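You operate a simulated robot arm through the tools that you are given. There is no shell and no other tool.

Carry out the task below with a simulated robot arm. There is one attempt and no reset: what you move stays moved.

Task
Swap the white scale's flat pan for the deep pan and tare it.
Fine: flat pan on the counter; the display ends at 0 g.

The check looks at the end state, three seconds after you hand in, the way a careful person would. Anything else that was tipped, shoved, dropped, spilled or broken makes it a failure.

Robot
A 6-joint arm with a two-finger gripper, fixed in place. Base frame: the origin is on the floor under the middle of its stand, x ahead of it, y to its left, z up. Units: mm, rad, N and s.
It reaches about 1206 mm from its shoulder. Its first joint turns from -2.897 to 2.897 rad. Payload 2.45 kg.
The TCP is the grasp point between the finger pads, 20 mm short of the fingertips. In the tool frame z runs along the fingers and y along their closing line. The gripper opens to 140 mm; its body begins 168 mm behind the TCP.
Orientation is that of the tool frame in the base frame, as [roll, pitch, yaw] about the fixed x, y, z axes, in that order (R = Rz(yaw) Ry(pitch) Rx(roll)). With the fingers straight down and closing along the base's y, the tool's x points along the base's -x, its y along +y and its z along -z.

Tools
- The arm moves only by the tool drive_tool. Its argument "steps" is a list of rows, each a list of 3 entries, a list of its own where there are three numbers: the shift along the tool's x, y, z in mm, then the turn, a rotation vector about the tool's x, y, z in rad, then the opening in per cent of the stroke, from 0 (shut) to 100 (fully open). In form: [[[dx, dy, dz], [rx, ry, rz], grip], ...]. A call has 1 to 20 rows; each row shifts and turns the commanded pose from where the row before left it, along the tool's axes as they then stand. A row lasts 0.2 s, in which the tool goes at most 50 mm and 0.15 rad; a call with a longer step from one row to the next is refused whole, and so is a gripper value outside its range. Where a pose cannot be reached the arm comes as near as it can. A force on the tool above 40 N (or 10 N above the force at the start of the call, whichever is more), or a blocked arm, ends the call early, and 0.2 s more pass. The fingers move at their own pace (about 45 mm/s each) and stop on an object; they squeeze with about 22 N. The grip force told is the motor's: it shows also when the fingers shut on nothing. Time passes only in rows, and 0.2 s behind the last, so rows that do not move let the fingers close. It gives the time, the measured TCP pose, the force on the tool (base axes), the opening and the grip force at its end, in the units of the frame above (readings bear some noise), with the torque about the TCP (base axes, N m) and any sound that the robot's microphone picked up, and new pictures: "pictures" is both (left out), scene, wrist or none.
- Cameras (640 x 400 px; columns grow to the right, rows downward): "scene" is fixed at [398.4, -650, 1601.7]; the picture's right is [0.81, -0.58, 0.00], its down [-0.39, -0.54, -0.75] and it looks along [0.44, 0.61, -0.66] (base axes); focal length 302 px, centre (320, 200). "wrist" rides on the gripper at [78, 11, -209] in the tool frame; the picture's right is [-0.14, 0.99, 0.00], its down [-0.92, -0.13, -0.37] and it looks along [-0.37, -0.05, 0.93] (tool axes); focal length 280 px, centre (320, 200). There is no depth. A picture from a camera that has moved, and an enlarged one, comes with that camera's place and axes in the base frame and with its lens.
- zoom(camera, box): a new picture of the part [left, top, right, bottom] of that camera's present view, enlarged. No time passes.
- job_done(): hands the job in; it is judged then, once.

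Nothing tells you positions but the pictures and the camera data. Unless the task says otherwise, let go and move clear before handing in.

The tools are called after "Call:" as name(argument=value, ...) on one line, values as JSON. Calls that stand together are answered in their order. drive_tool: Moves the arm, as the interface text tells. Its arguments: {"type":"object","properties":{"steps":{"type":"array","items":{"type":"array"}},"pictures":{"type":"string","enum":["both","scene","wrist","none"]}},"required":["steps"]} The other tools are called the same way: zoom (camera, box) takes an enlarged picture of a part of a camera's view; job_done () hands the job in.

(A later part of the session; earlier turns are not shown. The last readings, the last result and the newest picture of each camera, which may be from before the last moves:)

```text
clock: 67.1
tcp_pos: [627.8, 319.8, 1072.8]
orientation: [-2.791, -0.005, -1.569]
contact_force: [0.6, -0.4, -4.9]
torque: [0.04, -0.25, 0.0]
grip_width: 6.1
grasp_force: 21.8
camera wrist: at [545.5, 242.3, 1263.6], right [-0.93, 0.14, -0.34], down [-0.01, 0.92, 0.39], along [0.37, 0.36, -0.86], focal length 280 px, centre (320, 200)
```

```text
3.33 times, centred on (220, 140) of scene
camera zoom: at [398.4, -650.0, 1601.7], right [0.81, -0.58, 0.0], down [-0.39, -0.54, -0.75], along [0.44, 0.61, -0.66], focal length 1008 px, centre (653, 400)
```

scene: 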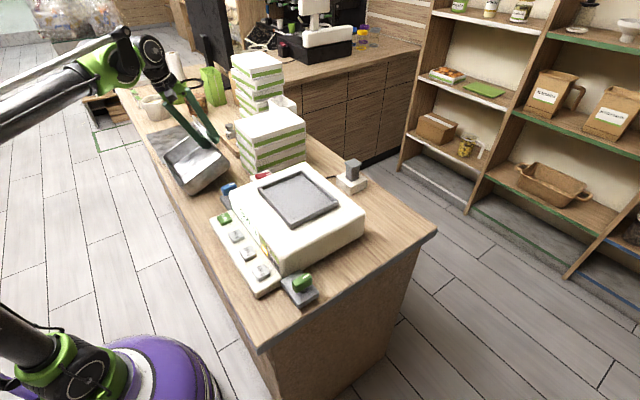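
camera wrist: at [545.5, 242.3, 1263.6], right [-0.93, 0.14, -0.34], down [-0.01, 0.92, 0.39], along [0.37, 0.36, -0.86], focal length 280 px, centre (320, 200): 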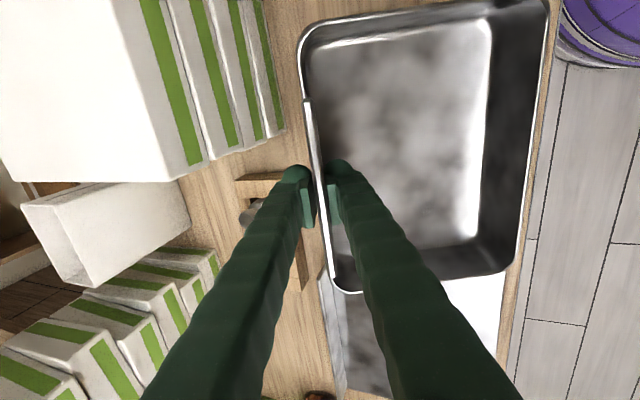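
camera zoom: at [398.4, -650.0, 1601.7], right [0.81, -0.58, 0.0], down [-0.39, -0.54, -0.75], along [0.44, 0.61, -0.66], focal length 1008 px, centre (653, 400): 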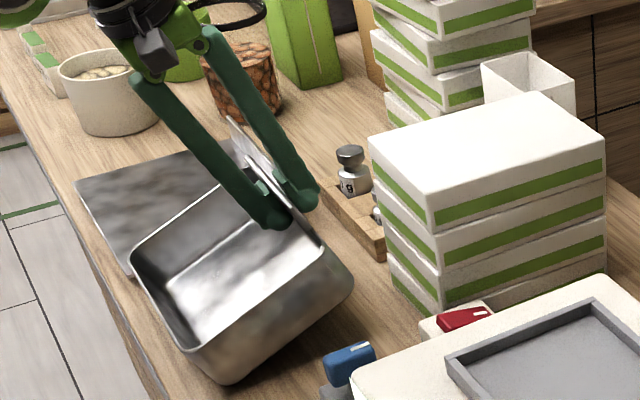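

Call:
drive_tool(steps=[[[0, 8.6, -19], [0.12, 0, 0], 0], [[0, 8.6, -19], [0.12, 0, 0], 0], [[0, -5.6, -8.2], [0, 0, 0], 0], [[0, -8.4, -12.3], [0, 0, 0], 0], [[0, 0, 0], [0, 0, 0], 0]])

Call:
zoom(camera="scene", box=[140, 80, 260, 200])

```text
clock: 68.3
tcp_pos: [597.4, 318.4, 1125.4]
orientation: [-2.551, -0.003, -1.569]
contact_force: [0.0, 0.7, -3.5]
torque: [0.29, -0.16, -0.15]
grip_width: 6.1
grasp_force: 21.3
camera wrist: at [471.9, 241.7, 1292.1], right [-0.82, 0.13, -0.55], down [-0.1, 0.92, 0.37], along [0.56, 0.36, -0.75], focal length 280 px, centre (320, 200)
```

scene: 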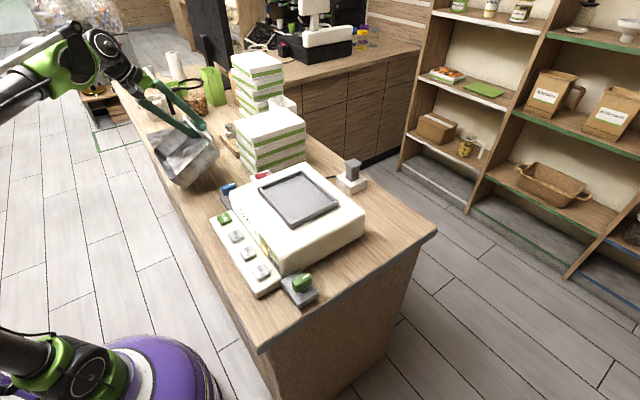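
wrist: 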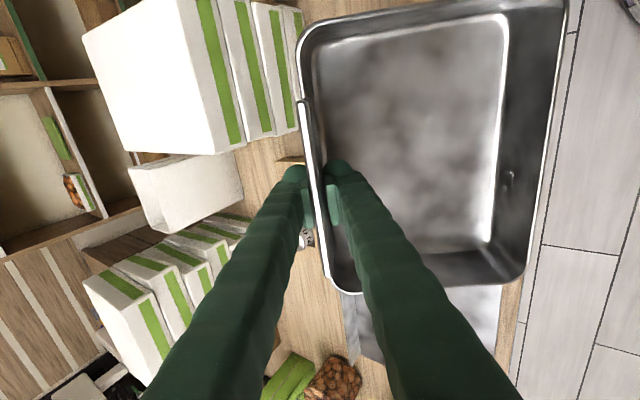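

```text
3.33 times, centred on (200, 140) of scene
camera zoom: at [398.4, -650.0, 1601.7], right [0.81, -0.58, 0.0], down [-0.39, -0.54, -0.75], along [0.44, 0.61, -0.66], focal length 1008 px, centre (720, 400)
```

zoom: 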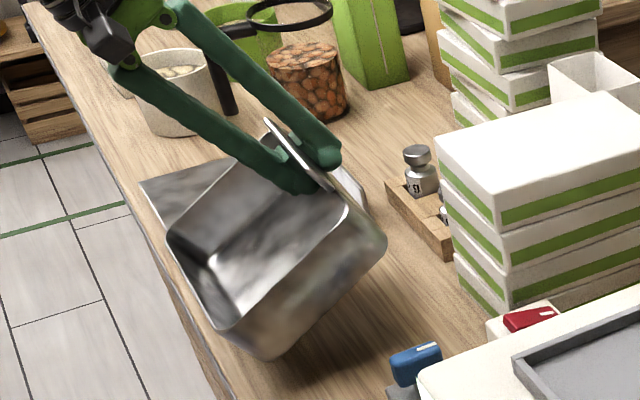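

Call:
drive_tool(steps=[[[0, 0, 0], [0, 0, 0], 0], [[0, 0, 0], [0, 0, 0], 0]], pictures="none")

Call:
zoom(camera="wrist", box=[280, 180, 600, 400])

Call:
zoom(camera="scene", box=[140, 110, 230, 200])

```text
clock: 68.9
tcp_pos: [597.4, 318.4, 1126.4]
orientation: [-2.552, -0.004, -1.568]
contact_force: [0.1, -1.4, -3.5]
torque: [-0.25, -0.2, 0.19]
grip_width: 5.9
grasp_force: 21.7
```

```text
1.82 times, centred on (440, 290) of wrist
camera zoom: at [471.9, 241.8, 1292.1], right [-0.82, 0.13, -0.55], down [-0.1, 0.92, 0.37], along [0.56, 0.36, -0.75], focal length 510 px, centre (102, 36)
```

zoom: 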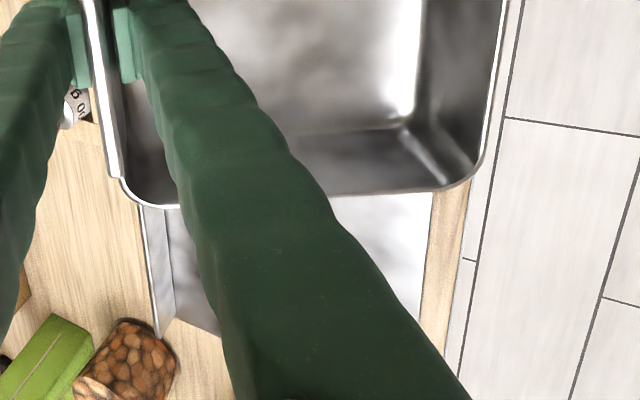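

```text
4.44 times, centred on (185, 155) of scene
camera zoom: at [398.4, -650.0, 1601.7], right [0.81, -0.58, 0.0], down [-0.39, -0.54, -0.75], along [0.44, 0.61, -0.66], focal length 1344 px, centre (920, 400)
```

zoom: 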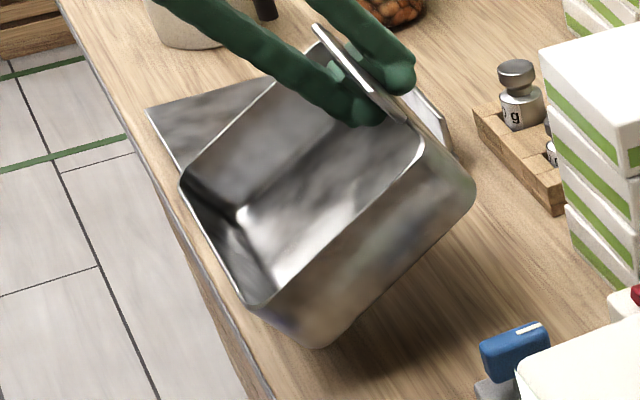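

Call:
drive_tool(steps=[[[0, 0, 0], [0, 0, 0], 0], [[0, 0, 0], [0, 0, 0], 0], [[0, 0, 0], [0, 0, 0], 0], [[0, 0, 0], [0, 0, 0], 0]], pictures="none")

Call:
drive_tool(steps=[[[0, -2, -2.8], [0, 0, 0], 0], [[0, -4, -5.6], [0, 0, 0], 0], [[0, -8.4, -12.3], [0, 0, 0], 0], [[0, -4, -5.6], [0, 0, 0], 0], [[0, 0, 0], [0, 0, 0], 0], [[0, 0, 0], [0, 0, 0], 0]])

Call:
zoom(camera="scene", box=[140, 80, 260, 200])

```text
clock: 69.9
tcp_pos: [596.3, 318.1, 1125.9]
orientation: [-2.55, -0.003, -1.57]
contact_force: [1.3, 1.1, -4.3]
torque: [0.29, -0.15, -0.12]
grip_width: 6.1
grasp_force: 22.2
```

```text
clock: 71.3
tcp_pos: [597.4, 319.5, 1158.3]
orientation: [-2.55, -0.002, -1.568]
contact_force: [-0.6, -0.3, -4.3]
torque: [-0.2, -0.22, 0.1]
grip_width: 5.7
grasp_force: 21.3
camera wrist: at [472.7, 242.1, 1324.9], right [-0.82, 0.13, -0.55], down [-0.1, 0.92, 0.37], along [0.56, 0.36, -0.75], focal length 280 px, centre (320, 200)
```

scene: 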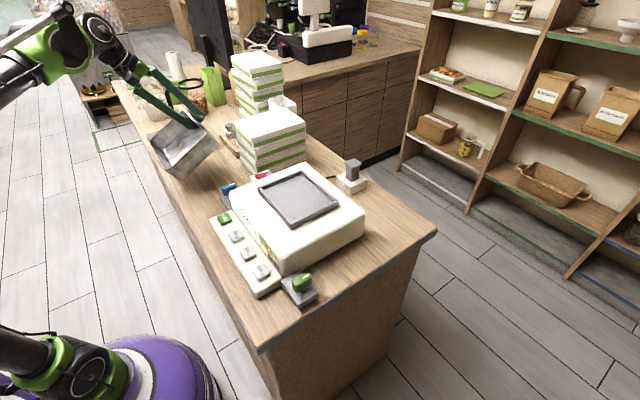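
wrist: 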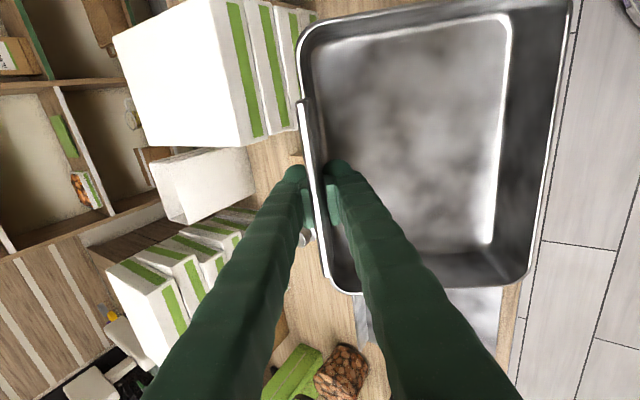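

```text
3.33 times, centred on (200, 140) of scene
camera zoom: at [398.4, -650.0, 1601.7], right [0.81, -0.58, 0.0], down [-0.39, -0.54, -0.75], along [0.44, 0.61, -0.66], focal length 1008 px, centre (720, 400)
```

zoom: 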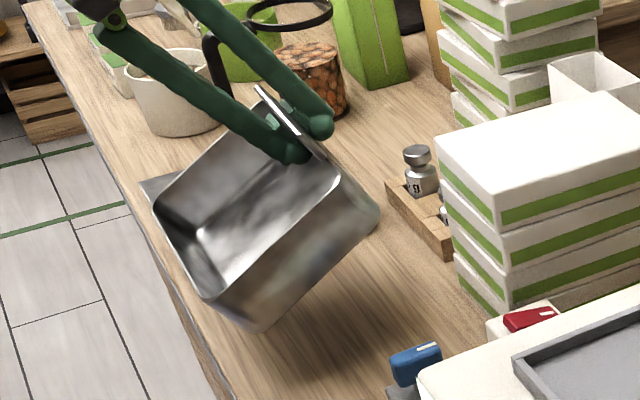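

The deep pan is lifted (about 4.3 N) and stable. I raise it further, then carry it right above scale height, stopping short so I can see the tray with the wrist camera.

Call:
drive_tool(steps=[[[0, -8, -12], [0, 0, 0], 0], [[0, -14, -20.8], [0, 0, 0], 0], [[0, -14, -20.8], [0, 0, 0], 0], [[0, -14, -20.8], [0, 0, 0], 0], [[0, -8, -12], [0, 0, 0], 0], [[15, 0, 0], [0, 0, 0], 0], [[25, 0, 0], [0, 0, 0], 0], [[25, 0, 0], [0, 0, 0], 0], [[25, 0, 0], [0, 0, 0], 0], [[25, 0, 0], [0, 0, 0], 0], [[25, 0, 0], [0, 0, 0], 0], [[25, 0, 0], [0, 0, 0], 0], [[15, 0, 0], [0, 0, 0], 0], [[0, 0, 0], [0, 0, 0], 0], [[0, 0, 0], [0, 0, 0], 0]])

```text
clock: 74.5
tcp_pos: [597.0, 137.3, 1262.4]
orientation: [-2.551, -0.004, -1.569]
contact_force: [0.1, -0.5, -4.5]
torque: [-0.2, -0.21, 0.16]
grip_width: 6.1
grasp_force: 21.9
camera wrist: at [472.0, 60.9, 1429.3], right [-0.82, 0.13, -0.55], down [-0.1, 0.92, 0.37], along [0.56, 0.36, -0.75], focal length 280 px, centre (320, 200)
```

scene: 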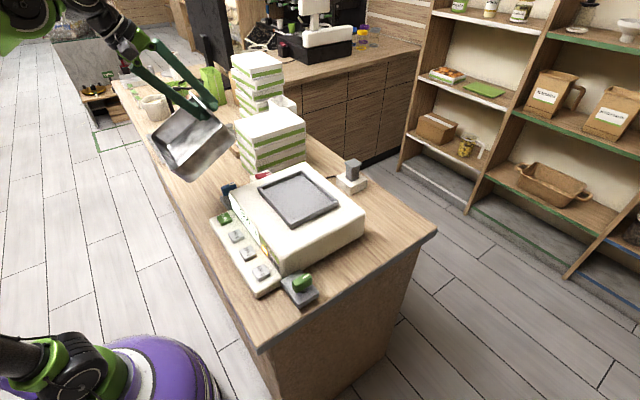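
wrist: 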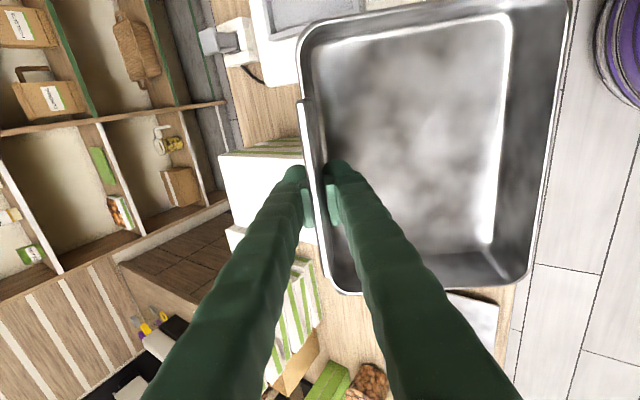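

Call:
drive_tool(steps=[[[15, 3, -2], [0, 0, 0], 0], [[25, 3, -2], [0, 0, 0], 0], [[25, 3, -2], [0, 0, 0], 0], [[25, 3, -2], [0, 0, 0], 0], [[25, 3, -2], [0, 0, 0], 0], [[25, 3, -2], [0, 0, 0], 0], [[25, 3, -2], [0, 0, 0], 0], [[25, 3, -2], [0, 0, 0], 0], [[25, 3, -2], [0, 0, 0], 0], [[25, 3, -2], [0, 0, 0], 0], [[25, 3, -2], [0, 0, 0], 0], [[15, 3, -2], [0, 0, 0], 0], [[0, 0, 0], [0, 0, 0], 0], [[0, 0, 0], [0, 0, 0], 0]])

Call:
zoom(camera="wrist", box=[140, 0, 420, 280])

```text
clock: 77.5
tcp_pos: [558.0, -139.3, 1265.2]
orientation: [-2.551, -0.005, -1.56]
contact_force: [0.2, 1.2, -5.2]
torque: [0.27, -0.14, -0.18]
grip_width: 6.2
grasp_force: 22.5
camera wrist: at [433.7, -216.7, 1432.2], right [-0.82, 0.13, -0.55], down [-0.11, 0.92, 0.37], along [0.56, 0.37, -0.75], focal length 280 px, centre (320, 200)
```

scene: 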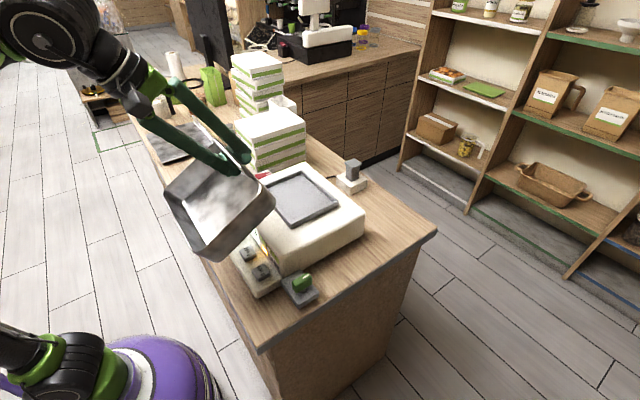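
wrist: 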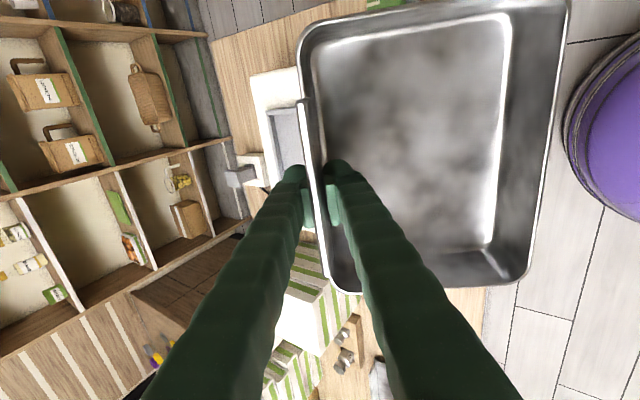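

```text
1.43 times, centred on (280, 140) of wrist
camera zoom: at [433.7, -216.7, 1432.2], right [-0.82, 0.13, -0.55], down [-0.11, 0.92, 0.37], along [0.56, 0.37, -0.75], focal length 401 px, centre (377, 286)
```

zoom: 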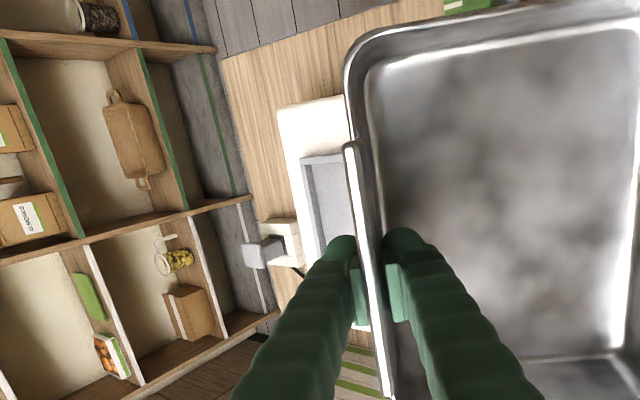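

The grip is holding steady. The tray corner measured from both cameras agrees (about (787, −193)), so I take the tray centre as about (714, −104). I move forward above it.

Call:
drive_tool(steps=[[[-2, -9, 6], [0, 0, 0], 0], [[-3.8, -17.4, 11.6], [0, 0, 0], 0], [[-3.8, -17.4, 11.6], [0, 0, 0], 0], [[-3.8, -17.4, 11.6], [0, 0, 0], 0], [[-3.8, -17.4, 11.6], [0, 0, 0], 0], [[-3.8, -17.4, 11.6], [0, 0, 0], 0], [[-3.8, -17.4, 11.6], [0, 0, 0], 0], [[-3.8, -17.4, 11.6], [0, 0, 0], 0], [[-3.8, -17.4, 11.6], [0, 0, 0], 0], [[-2, -9, 6], [0, 0, 0], 0], [[0, 0, 0], [0, 0, 0], 0], [[0, 0, 0], [0, 0, 0], 0]])

Call:
zoom(camera="scene", box=[200, 110, 360, 280])

```text
clock: 80.1
tcp_pos: [742.9, -106.2, 1263.3]
orientation: [-2.552, -0.004, -1.569]
contact_force: [0.0, 1.0, -4.3]
torque: [0.22, -0.21, -0.1]
grip_width: 6.0
grasp_force: 22.4
camera wrist: at [617.9, -182.3, 1429.6], right [-0.82, 0.13, -0.55], down [-0.1, 0.92, 0.37], along [0.56, 0.36, -0.75], focal length 280 px, centre (320, 200)
```

scene: 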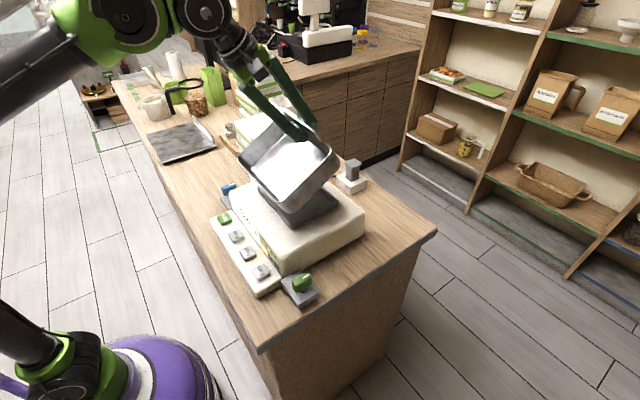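
wrist: 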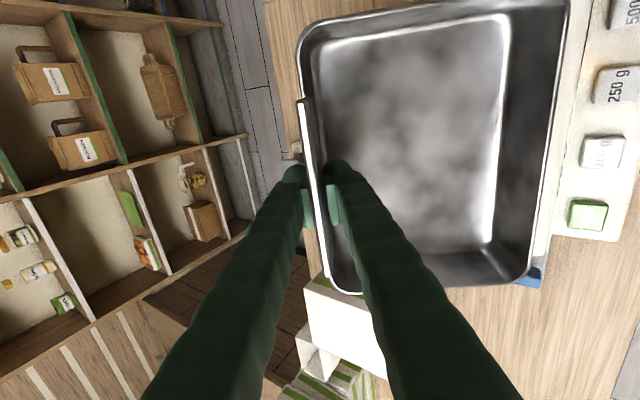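

```text
2.35 times, centred on (280, 195) of scene
camera zoom: at [398.4, -650.0, 1601.7], right [0.81, -0.58, 0.0], down [-0.39, -0.54, -0.75], along [0.44, 0.61, -0.66], focal length 711 px, centre (414, 212)
```

zoom: 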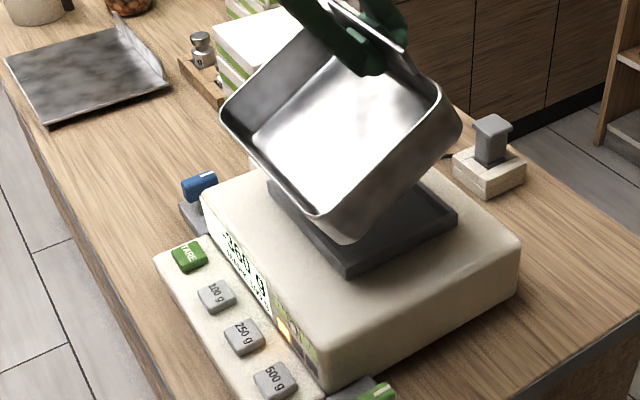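

I reduce the tilt to about 0.3 rad and lower toward the tray, watching the grip.

Call:
drive_tool(steps=[[[0, 0, 0], [-0.097, 0, 0], 0], [[0, 0, 0], [-0.097, 0, 0], 0], [[0, 0, 0], [-0.097, 0, 0], 0], [[-1.6, -3.2, 16.7], [0, 0, 0], 0], [[-1.6, -3.2, 16.7], [0, 0, 0], 0], [[-1.6, -3.2, 16.7], [0, 0, 0], 0], [[0, 0, 0], [0, 0, 0], 0], [[0, 0, 0], [0, 0, 0], 0]])

Call:
zoom(camera="scene", box=[220, 110, 360, 260])

Call:
zoom(camera="wrist", box=[200, 0, 640, 400])

```text
clock: 81.9
tcp_pos: [768.0, -103.5, 1217.6]
orientation: [-2.844, -0.002, -1.571]
contact_force: [-0.7, -1.0, -4.2]
torque: [0.05, -0.3, 0.03]
grip_width: 5.9
grasp_force: 21.2
camera wrist: at [695.7, -179.8, 1412.8], right [-0.95, 0.14, -0.29], down [0.01, 0.92, 0.39], along [0.32, 0.36, -0.87], focal length 280 px, centre (320, 200)
```

scene: 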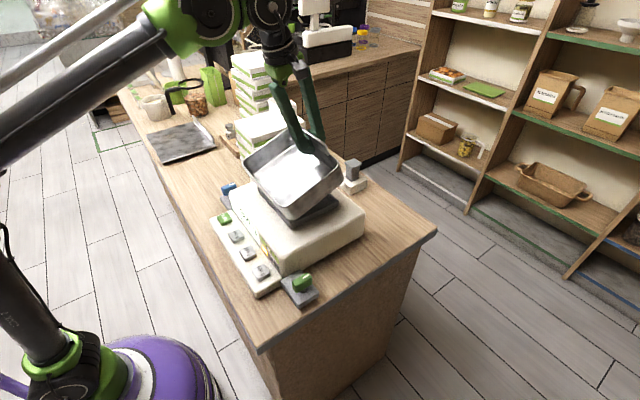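
wrist: 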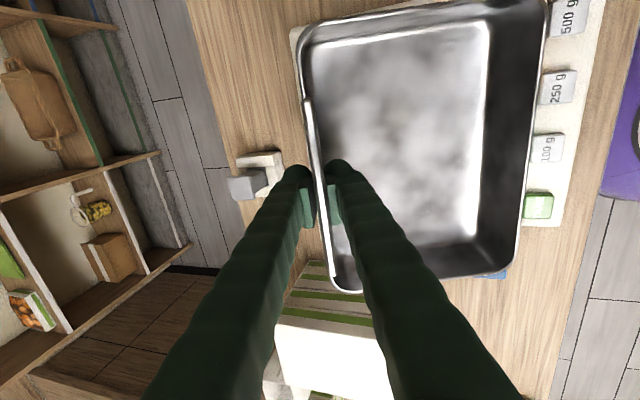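

```text
2.67 times, centred on (290, 185) of scene
camera zoom: at [398.4, -650.0, 1601.7], right [0.81, -0.58, 0.0], down [-0.39, -0.54, -0.75], along [0.44, 0.61, -0.66], focal length 806 px, centre (400, 240)
```

zoom: 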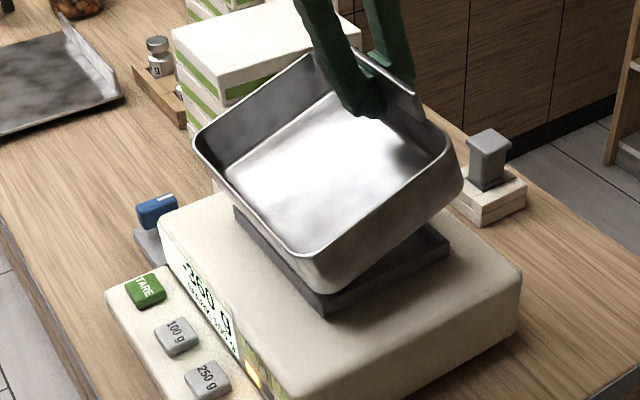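

```text
1.00 times, centred on (420, 200) of wrist (not enlarged: the box is as wide or as high as the picture)
camera zoom: at [695.7, -179.8, 1412.8], right [-0.95, 0.14, -0.29], down [0.01, 0.92, 0.39], along [0.32, 0.36, -0.87], focal length 280 px, centre (220, 200)
```

zoom: 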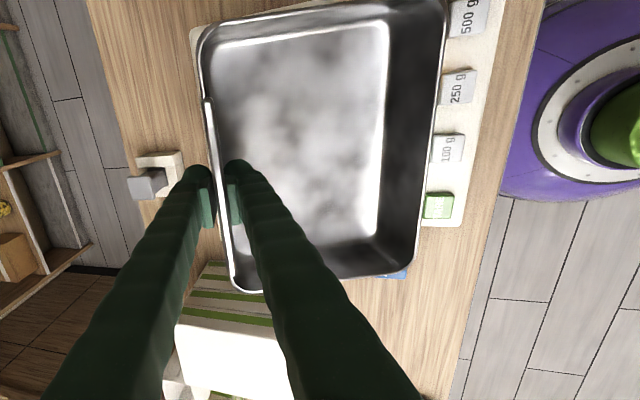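

Call:
drive_tool(steps=[[[-2, 4.4, 14.3], [0, 0, 0], 0], [[0, 4.4, 14.3], [0, 0, 0], 0], [[0, 1.2, 3.8], [0, 0, 0], 0], [[0, 0.9, 2.9], [0, 0, 0], 0], [[0, 0, 0], [0, 0, 0], 0]])

Call:
zoom(camera="scene", box=[240, 140, 350, 250])

```text
clock: 83.1
tcp_pos: [770.7, -101.4, 1182.6]
orientation: [-2.837, -0.004, -1.569]
contact_force: [14.8, 0.7, 8.0]
torque: [0.02, -0.28, 0.25]
grip_width: 5.8
grasp_force: 22.4
stopped in row 5: the force on the tool passed its limit at 42 N (the readings are from after the stop); the commanded pose is now the measured one
camera wrist: at [697.4, -176.8, 1377.0], right [-0.95, 0.13, -0.3], down [0.01, 0.92, 0.39], along [0.33, 0.36, -0.87], focal length 280 px, centre (320, 200)
```

scene: 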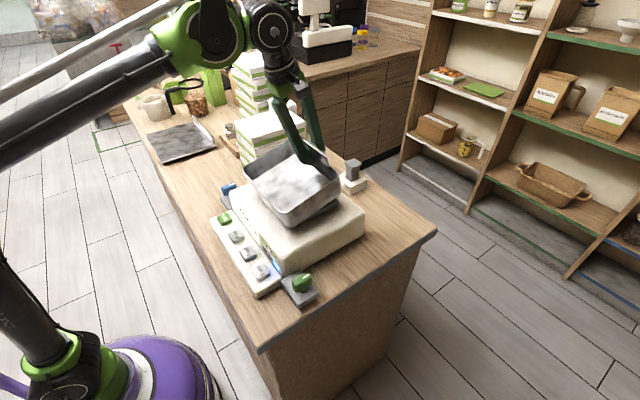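
wrist: 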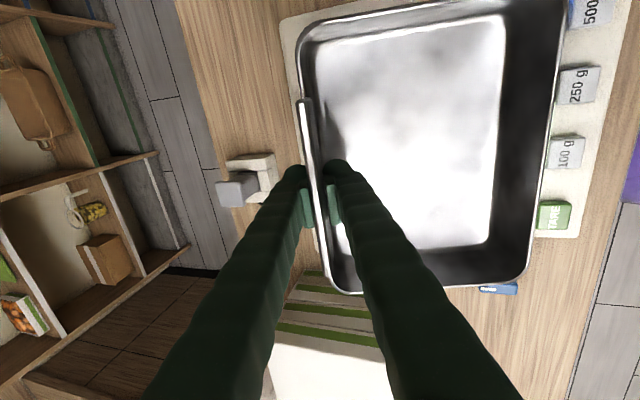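

```text
3.64 times, centred on (295, 195) of scene
camera zoom: at [398.4, -650.0, 1601.7], right [0.81, -0.58, 0.0], down [-0.39, -0.54, -0.75], along [0.44, 0.61, -0.66], focal length 1099 px, centre (411, 218)
```

zoom: 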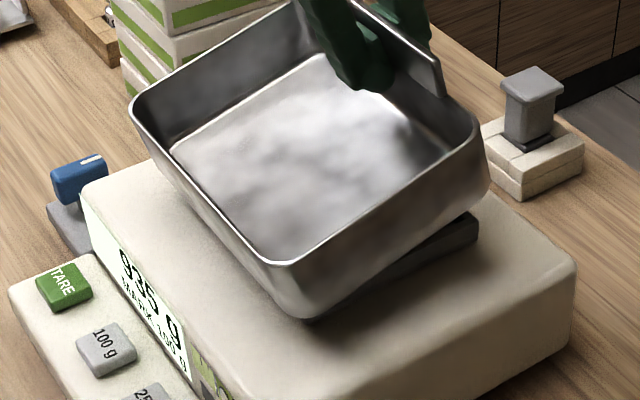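

The pan's front touched the tray rim (z≈1182). I ease up 2 mm and back, then start rotating the pan down.

Call:
drive_tool(steps=[[[0, -1.5, -2], [0, 0, 0], 0], [[0, 0, 0], [0, 0, 0], 0], [[0, 0, 0], [0, 0, 0], 0]], pictures="none")

Call:
drive_tool(steps=[[[0, -3.3, 7.3], [-0.05, 0, 0], 0], [[0, -3.3, 7.3], [-0.05, 0, 0], 0], [[0, 0, 0], [0, 0, 0], 0]])

Call:
zoom(camera="scene", box=[240, 140, 350, 250])

```text
clock: 83.9
tcp_pos: [768.5, -100.2, 1185.2]
orientation: [-2.84, -0.003, -1.571]
contact_force: [-0.3, 2.0, -3.7]
torque: [0.19, -0.2, -0.24]
grip_width: 6.1
grasp_force: 22.5
```

```text
clock: 84.7
tcp_pos: [780.3, -99.6, 1172.2]
orientation: [-2.939, -0.004, -1.57]
contact_force: [0.7, 2.3, -2.9]
torque: [0.17, -0.18, -0.33]
grip_width: 6.2
grasp_force: 22.0
camera wrist: at [727.4, -177.0, 1373.4], right [-0.97, 0.14, -0.2], down [0.05, 0.92, 0.38], along [0.24, 0.36, -0.9], focal length 280 px, centre (320, 200)
```

scene: 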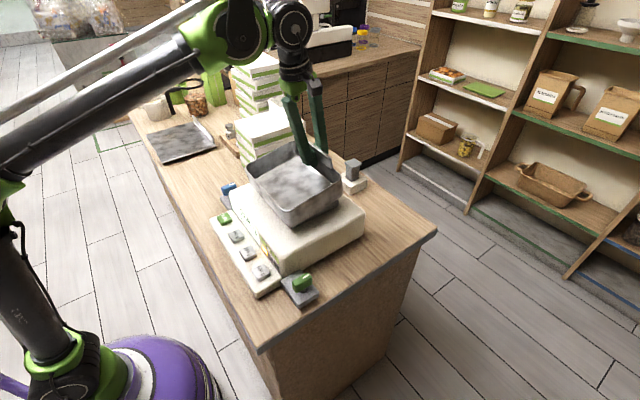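
wrist: 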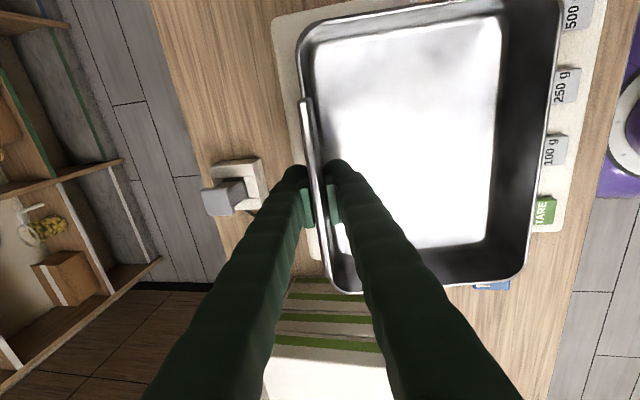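

```text
3.64 times, centred on (295, 195) of scene
camera zoom: at [398.4, -650.0, 1601.7], right [0.81, -0.58, 0.0], down [-0.39, -0.54, -0.75], along [0.44, 0.61, -0.66], focal length 1099 px, centre (411, 218)
```

zoom: 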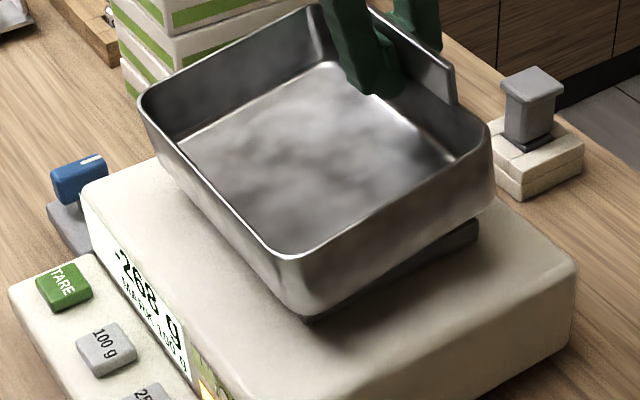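

Call:
drive_tool(steps=[[[0, -3.3, 7.3], [-0.05, 0, 0], 0], [[0, -3.3, 7.3], [-0.05, 0, 0], 0], [[0, 0, 0], [0, 0, 0], 0]])

Call:
zoom(camera="scene", box=[240, 140, 350, 250])

```text
clock: 85.5
tcp_pos: [788.7, -100.1, 1159.3]
orientation: [-3.04, -0.003, -1.568]
contact_force: [-1.1, 2.6, -4.3]
torque: [0.13, -0.17, -0.34]
grip_width: 6.1
grasp_force: 21.7
camera wrist: at [756.5, -177.1, 1364.1], right [-0.99, 0.14, -0.1], down [0.09, 0.92, 0.38], along [0.14, 0.36, -0.92], focal length 280 px, centre (320, 200)
```

scene: 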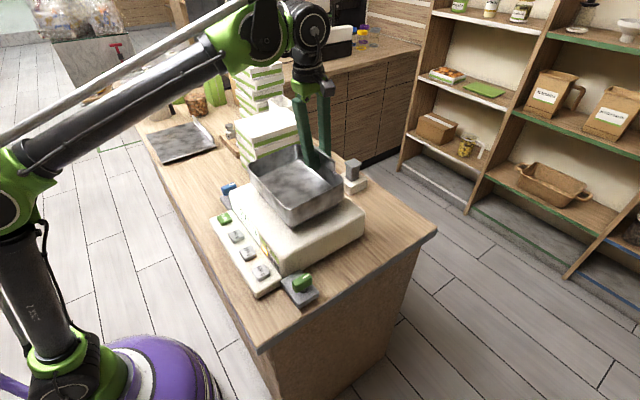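
wrist: 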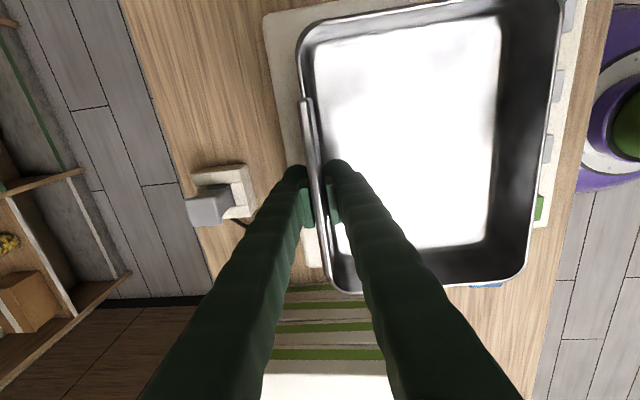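

```text
3.64 times, centred on (295, 195) of scene
camera zoom: at [398.4, -650.0, 1601.7], right [0.81, -0.58, 0.0], down [-0.39, -0.54, -0.75], along [0.44, 0.61, -0.66], focal length 1099 px, centre (411, 218)
```

zoom: 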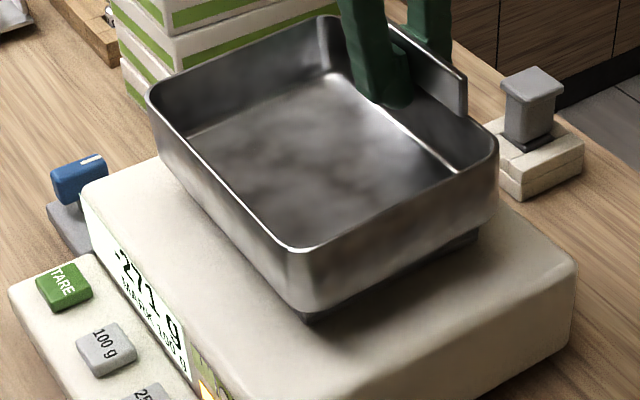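

Small sideways force: the front corner leans on the tray's right rim. I shift 3 mm left and rotate down a bit more.

Call:
drive_tool(steps=[[[-1.5, 0, 0], [0, 0, 0], 0], [[-1.5, 0, 0], [0, 0, 0], 0], [[0, 0, 0], [0, 0, 0], 0], [[0, 0, 0], [0, 0, 0], 0]], pictures="none")

Call:
zoom(camera="scene", box=[240, 140, 350, 250])

```text
clock: 86.5
tcp_pos: [788.5, -98.3, 1157.6]
orientation: [-3.038, -0.003, -1.567]
contact_force: [-0.4, 0.3, -4.1]
torque: [0.02, -0.25, -0.04]
grip_width: 6.0
grasp_force: 22.5
```

```text
3.64 times, centred on (295, 195) of scene
camera zoom: at [398.4, -650.0, 1601.7], right [0.81, -0.58, 0.0], down [-0.39, -0.54, -0.75], along [0.44, 0.61, -0.66], focal length 1099 px, centre (411, 218)
```

zoom: 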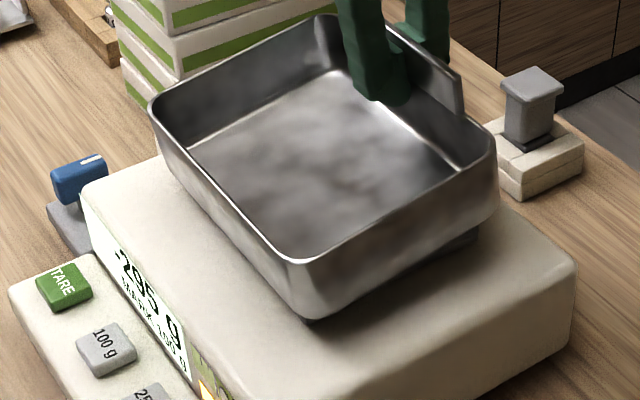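

Call:
drive_tool(steps=[[[0, -3, 7.5], [-0.05, 0, 0], 0], [[0, -3, 7.5], [-0.05, 0, 0], 0], [[0, 0, 0], [0, 0, 0], 0]])

Call:
zoom(camera="scene", box=[240, 140, 350, 250])

Call:
zoom(camera="wrist", box=[240, 0, 600, 300])

```text
clock: 87.3
tcp_pos: [795.6, -98.1, 1143.9]
orientation: [-3.138, -0.003, -1.569]
contact_force: [-1.4, 0.5, -5.0]
torque: [0.11, -0.21, -0.09]
grip_width: 5.9
grasp_force: 22.2
camera wrist: at [784.6, -173.9, 1352.0], right [-0.99, 0.14, 0.0], down [0.13, 0.92, 0.37], along [0.05, 0.36, -0.93], focal length 280 px, centre (320, 200)
```

scene: 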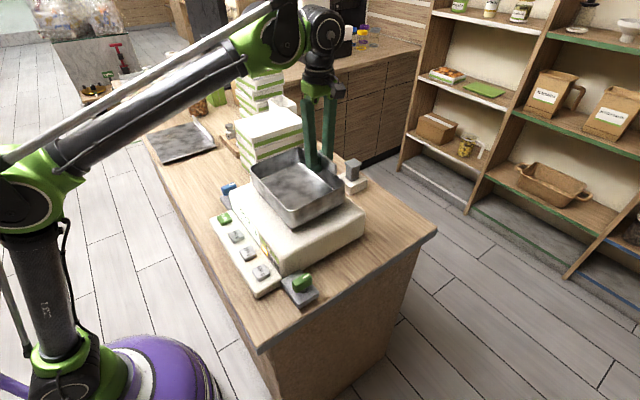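
wrist: 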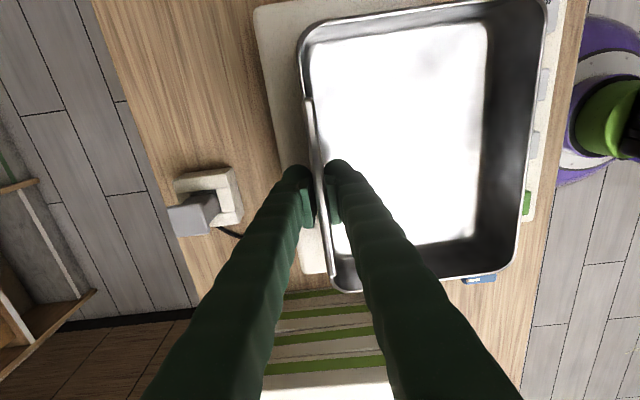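

```text
3.64 times, centred on (295, 195) of scene
camera zoom: at [398.4, -650.0, 1601.7], right [0.81, -0.58, 0.0], down [-0.39, -0.54, -0.75], along [0.44, 0.61, -0.66], focal length 1099 px, centre (411, 218)
```

zoom: 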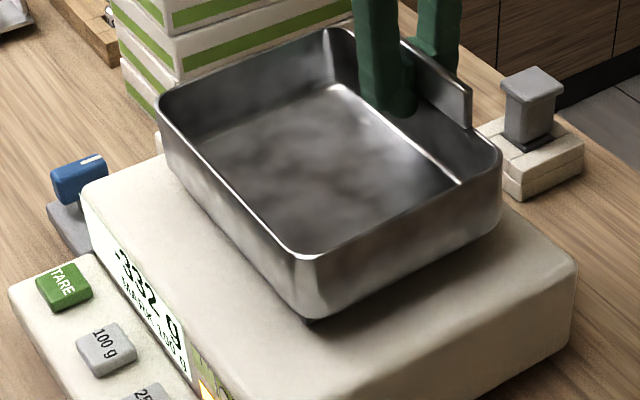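

```text
1.33 times, centred on (420, 150) of wrist
camera zoom: at [784.6, -173.9, 1352.0], right [-0.99, 0.14, 0.0], down [0.13, 0.92, 0.37], along [0.05, 0.36, -0.93], focal length 374 px, centre (187, 267)
```

zoom: 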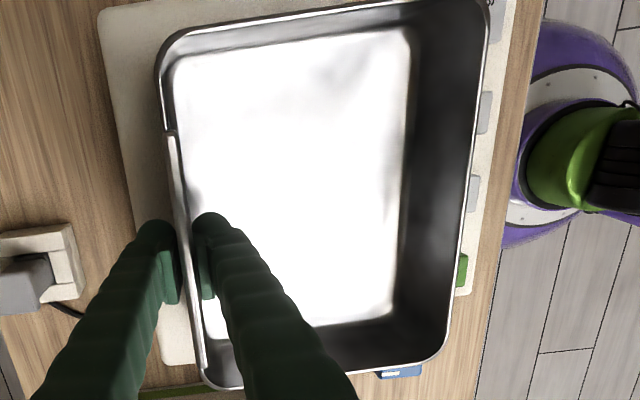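

The pan is level just above the tray and the grip still holds. I lower it in 2 mm steps and feel for seating.

Call:
drive_tool(steps=[[[0, 0, 2], [0, 0, 0], 0], [[0, 0, 2], [0, 0, 0], 0], [[0, 0, 0], [0, 0, 0], 0]], pictures="none")

Call:
zoom(camera="scene", box=[240, 140, 350, 250])

```text
clock: 88.1
tcp_pos: [795.7, -97.4, 1140.6]
orientation: [-3.14, -0.004, -1.569]
contact_force: [1.6, 1.9, -2.4]
torque: [0.04, -0.19, -0.07]
grip_width: 6.0
grasp_force: 22.2
```

```text
3.64 times, centred on (295, 195) of scene
camera zoom: at [398.4, -650.0, 1601.7], right [0.81, -0.58, 0.0], down [-0.39, -0.54, -0.75], along [0.44, 0.61, -0.66], focal length 1099 px, centre (411, 218)
```

zoom: 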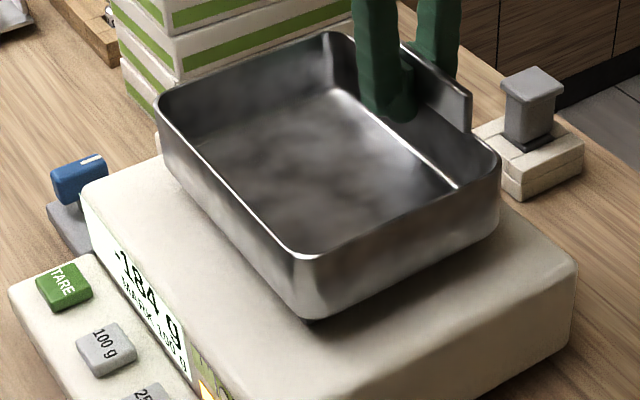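

Call:
drive_tool(steps=[[[0, 0, 2], [0, 0, 0], 0], [[0, 0, 0], [0, 0, 0], 0]], pictures="none")

Call:
zoom(camera="scene", box=[240, 140, 350, 250])

```text
clock: 88.7
tcp_pos: [796.0, -99.2, 1138.3]
orientation: [-3.138, -0.004, -1.568]
contact_force: [3.9, 4.2, 5.3]
torque: [-0.64, -0.25, -0.1]
grip_width: 5.8
grasp_force: 22.1
```

```text
3.64 times, centred on (295, 195) of scene
camera zoom: at [398.4, -650.0, 1601.7], right [0.81, -0.58, 0.0], down [-0.39, -0.54, -0.75], along [0.44, 0.61, -0.66], focal length 1099 px, centre (411, 218)
```

zoom: 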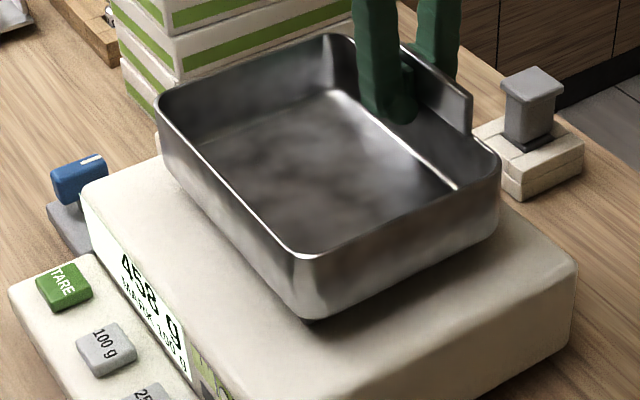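

The right edge is on the tray rim and pushes toward +y and +x. I raise slightly, shift +y 3 mm and +x 2 mm, and lower again.

Call:
drive_tool(steps=[[[0, 0, -3], [0, 0, 0], 0], [[-3, -2, 0], [0, 0, 0], 0], [[0, 0, 2], [0, 0, 0], 0], [[0, 0, 1.5], [0, 0, 0], 0], [[0, 0, 0], [0, 0, 0], 0]], pictures="none")

Call:
zoom(camera="scene", box=[240, 140, 350, 250])

```text
clock: 89.9
tcp_pos: [798.8, -95.6, 1138.1]
orientation: [-3.137, -0.004, -1.57]
contact_force: [2.1, 0.6, 8.8]
torque: [-0.26, -0.18, 0.1]
grip_width: 6.1
grasp_force: 22.0
```

```text
3.64 times, centred on (295, 195) of scene
camera zoom: at [398.4, -650.0, 1601.7], right [0.81, -0.58, 0.0], down [-0.39, -0.54, -0.75], along [0.44, 0.61, -0.66], focal length 1099 px, centre (411, 218)
```

zoom: 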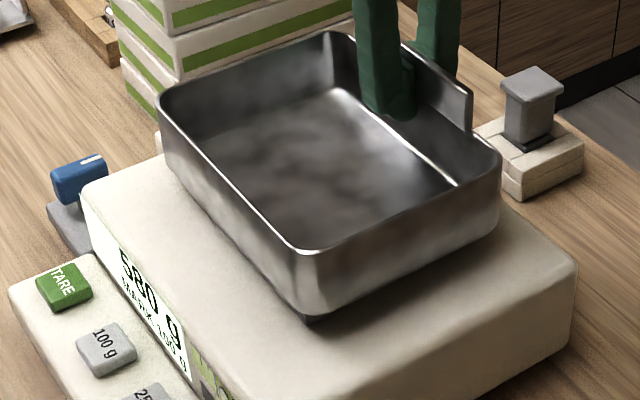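

Call:
zoom(camera="scene", box=[275, 180, 345, 245])

Call:
drive_tool(steps=[[[0, 0, 0], [0, 0, 0], 0]], pictures="both")

Call:
zoom(camera="wrist", box=[240, 0, 600, 300])

```text
6.15 times, centred on (310, 212) of scene
camera zoom: at [398.4, -650.0, 1601.7], right [0.81, -0.58, 0.0], down [-0.39, -0.54, -0.75], along [0.44, 0.61, -0.66], focal length 1860 px, centre (382, 123)
```

zoom: 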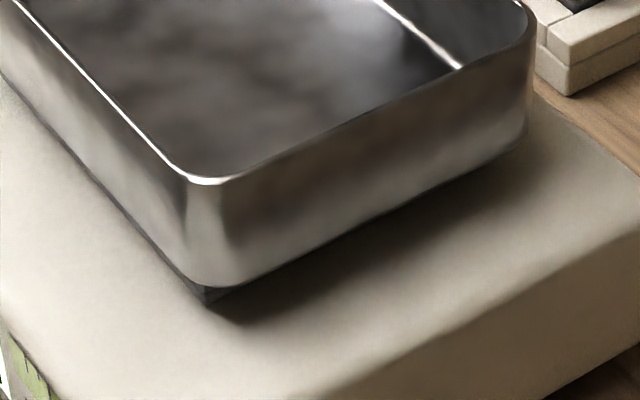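

```text
clock: 90.3
tcp_pos: [799.4, -95.6, 1138.2]
orientation: [-3.138, -0.005, -1.568]
contact_force: [3.7, -0.6, 11.4]
torque: [-0.02, -0.21, 0.04]
grip_width: 6.0
grasp_force: 21.9
camera wrist: at [786.6, -170.9, 1346.1], right [-0.99, 0.14, 0.0], down [0.13, 0.92, 0.37], along [0.05, 0.36, -0.93], focal length 280 px, centre (320, 200)
```

scene: 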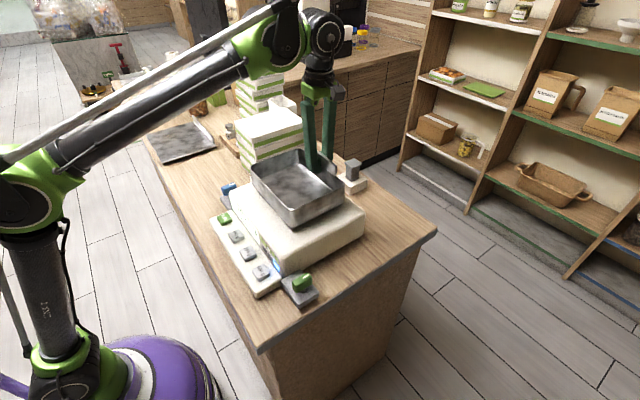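
wrist: 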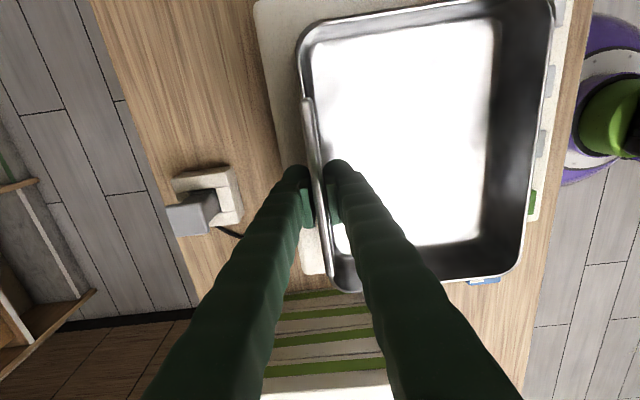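

```text
1.33 times, centred on (420, 150) of wrist
camera zoom: at [786.6, -170.9, 1346.1], right [-0.99, 0.14, 0.0], down [0.13, 0.92, 0.37], along [0.05, 0.36, -0.93], focal length 374 px, centre (187, 267)
```

zoom: 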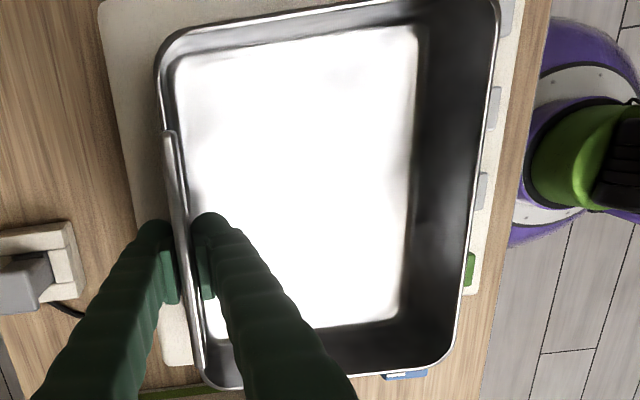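

The tray's front rim shows in front of the pan, so the pan sits a few mm too far back. I lift slightly, shift toward the robot, and try again.

Call:
drive_tool(steps=[[[0, 0, -5], [0, 0, 0], 0], [[2, 3, 0], [0, 0, 0], 0], [[2, 3, 0], [0, 0, 0], 0], [[0, 0, 2], [0, 0, 0], 0], [[0, 0, 2], [0, 0, 0], 0], [[0, 0, 0], [0, 0, 0], 0]], pictures="none")

Call:
zoom(camera="scene", box=[240, 140, 350, 250])

Call:
zoom(camera="scene", box=[275, 180, 345, 245])

```text
clock: 91.7
tcp_pos: [795.4, -98.6, 1137.4]
orientation: [-3.136, -0.004, -1.57]
contact_force: [18.8, 6.1, 5.5]
torque: [0.09, -0.32, -0.09]
grip_width: 6.3
grasp_force: 21.9
stopped in row 6: the force on the tool passed its limit at 41 N (the readings are from after the stop); the commanded pose is now the measured one
```

```text
3.64 times, centred on (295, 195) of scene
camera zoom: at [398.4, -650.0, 1601.7], right [0.81, -0.58, 0.0], down [-0.39, -0.54, -0.75], along [0.44, 0.61, -0.66], focal length 1099 px, centre (411, 218)
```

zoom: 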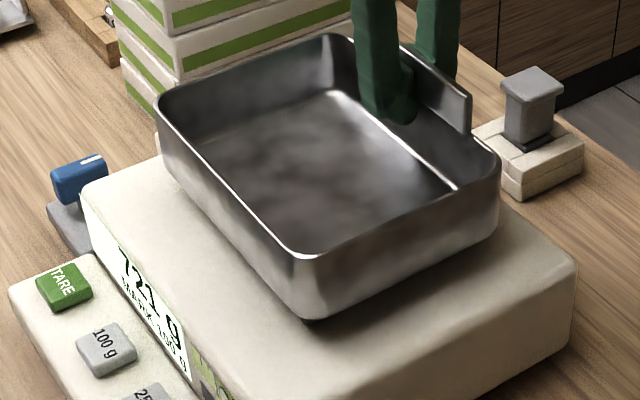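

```text
6.15 times, centred on (310, 212) of scene
camera zoom: at [398.4, -650.0, 1601.7], right [0.81, -0.58, 0.0], down [-0.39, -0.54, -0.75], along [0.44, 0.61, -0.66], focal length 1860 px, centre (382, 123)
```

zoom: 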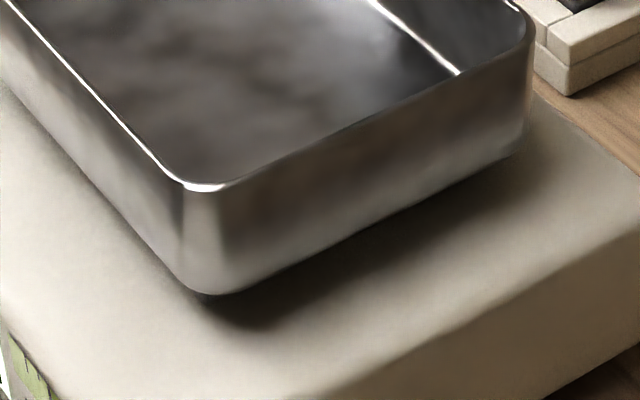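

The pan's underside is now engaged inside the tray: the front wall pushes back firmly. I relieve the side force slightly and re-read.

Call:
drive_tool(steps=[[[-0.7, -1.2, -0.5], [0, 0, 0], 0], [[0, 0, 0], [0, 0, 0], 0], [[0, 0, 0], [0, 0, 0], 0]])

Call:
zoom(camera="scene", box=[240, 140, 350, 250])

```text
clock: 92.5
tcp_pos: [795.0, -98.4, 1138.6]
orientation: [-3.137, -0.001, -1.569]
contact_force: [10.3, 2.8, -0.8]
torque: [-0.04, -0.28, -0.09]
grip_width: 6.1
grasp_force: 22.4
camera wrist: at [783.4, -174.0, 1346.3], right [-0.99, 0.14, 0.0], down [0.12, 0.92, 0.37], along [0.05, 0.36, -0.93], focal length 280 px, centre (320, 200)
```

scene: 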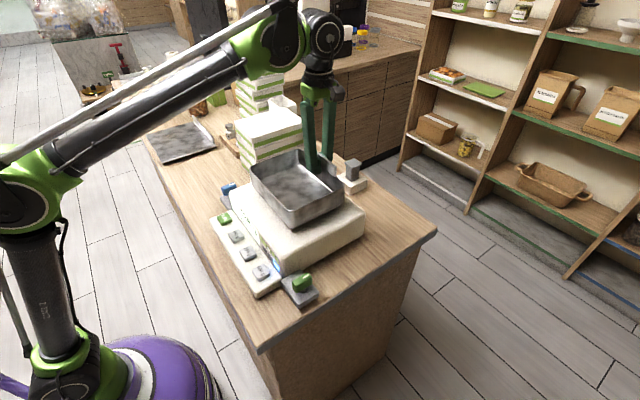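
wrist: 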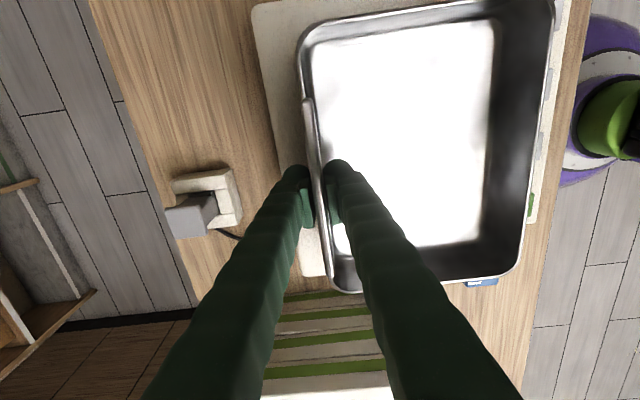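

```text
3.64 times, centred on (295, 195) of scene
camera zoom: at [398.4, -650.0, 1601.7], right [0.81, -0.58, 0.0], down [-0.39, -0.54, -0.75], along [0.44, 0.61, -0.66], focal length 1099 px, centre (411, 218)
```

zoom: 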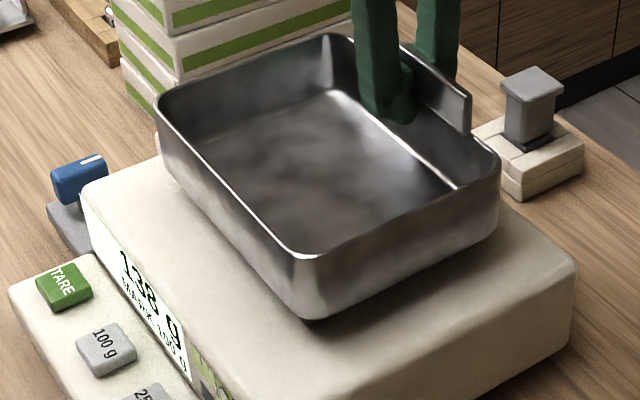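

Call:
drive_tool(steps=[[[-0.8, -1.8, 0], [0, 0, 0], 0], [[0, 0, 0], [0, 0, 0], 0], [[0, 0, 0], [0, 0, 0], 0]], pictures="none")

Call:
drive_tool(steps=[[[0, 0, 1], [0, 0, 0], 0], [[0, 0, 0], [0, 0, 0], 0]], pictures="none")

Call:
zoom(camera="scene", box=[240, 140, 350, 250])

```text
clock: 93.3
tcp_pos: [794.8, -99.2, 1139.7]
orientation: [-3.137, -0.003, -1.568]
contact_force: [-0.2, -0.4, -3.5]
torque: [-0.03, -0.23, -0.02]
grip_width: 6.0
grasp_force: 22.0
```

```text
clock: 93.9
tcp_pos: [795.9, -96.7, 1138.2]
orientation: [-3.138, -0.003, -1.57]
contact_force: [0.9, -0.9, -3.4]
torque: [-0.06, -0.21, 0.05]
grip_width: 6.2
grasp_force: 22.4
```

```text
3.64 times, centred on (295, 195) of scene
camera zoom: at [398.4, -650.0, 1601.7], right [0.81, -0.58, 0.0], down [-0.39, -0.54, -0.75], along [0.44, 0.61, -0.66], focal length 1099 px, centre (411, 218)
```

zoom: 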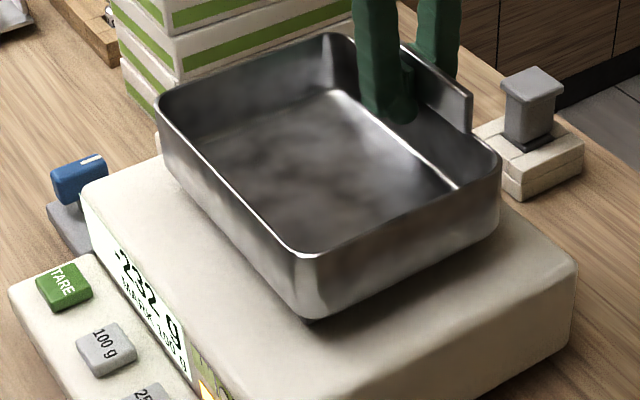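

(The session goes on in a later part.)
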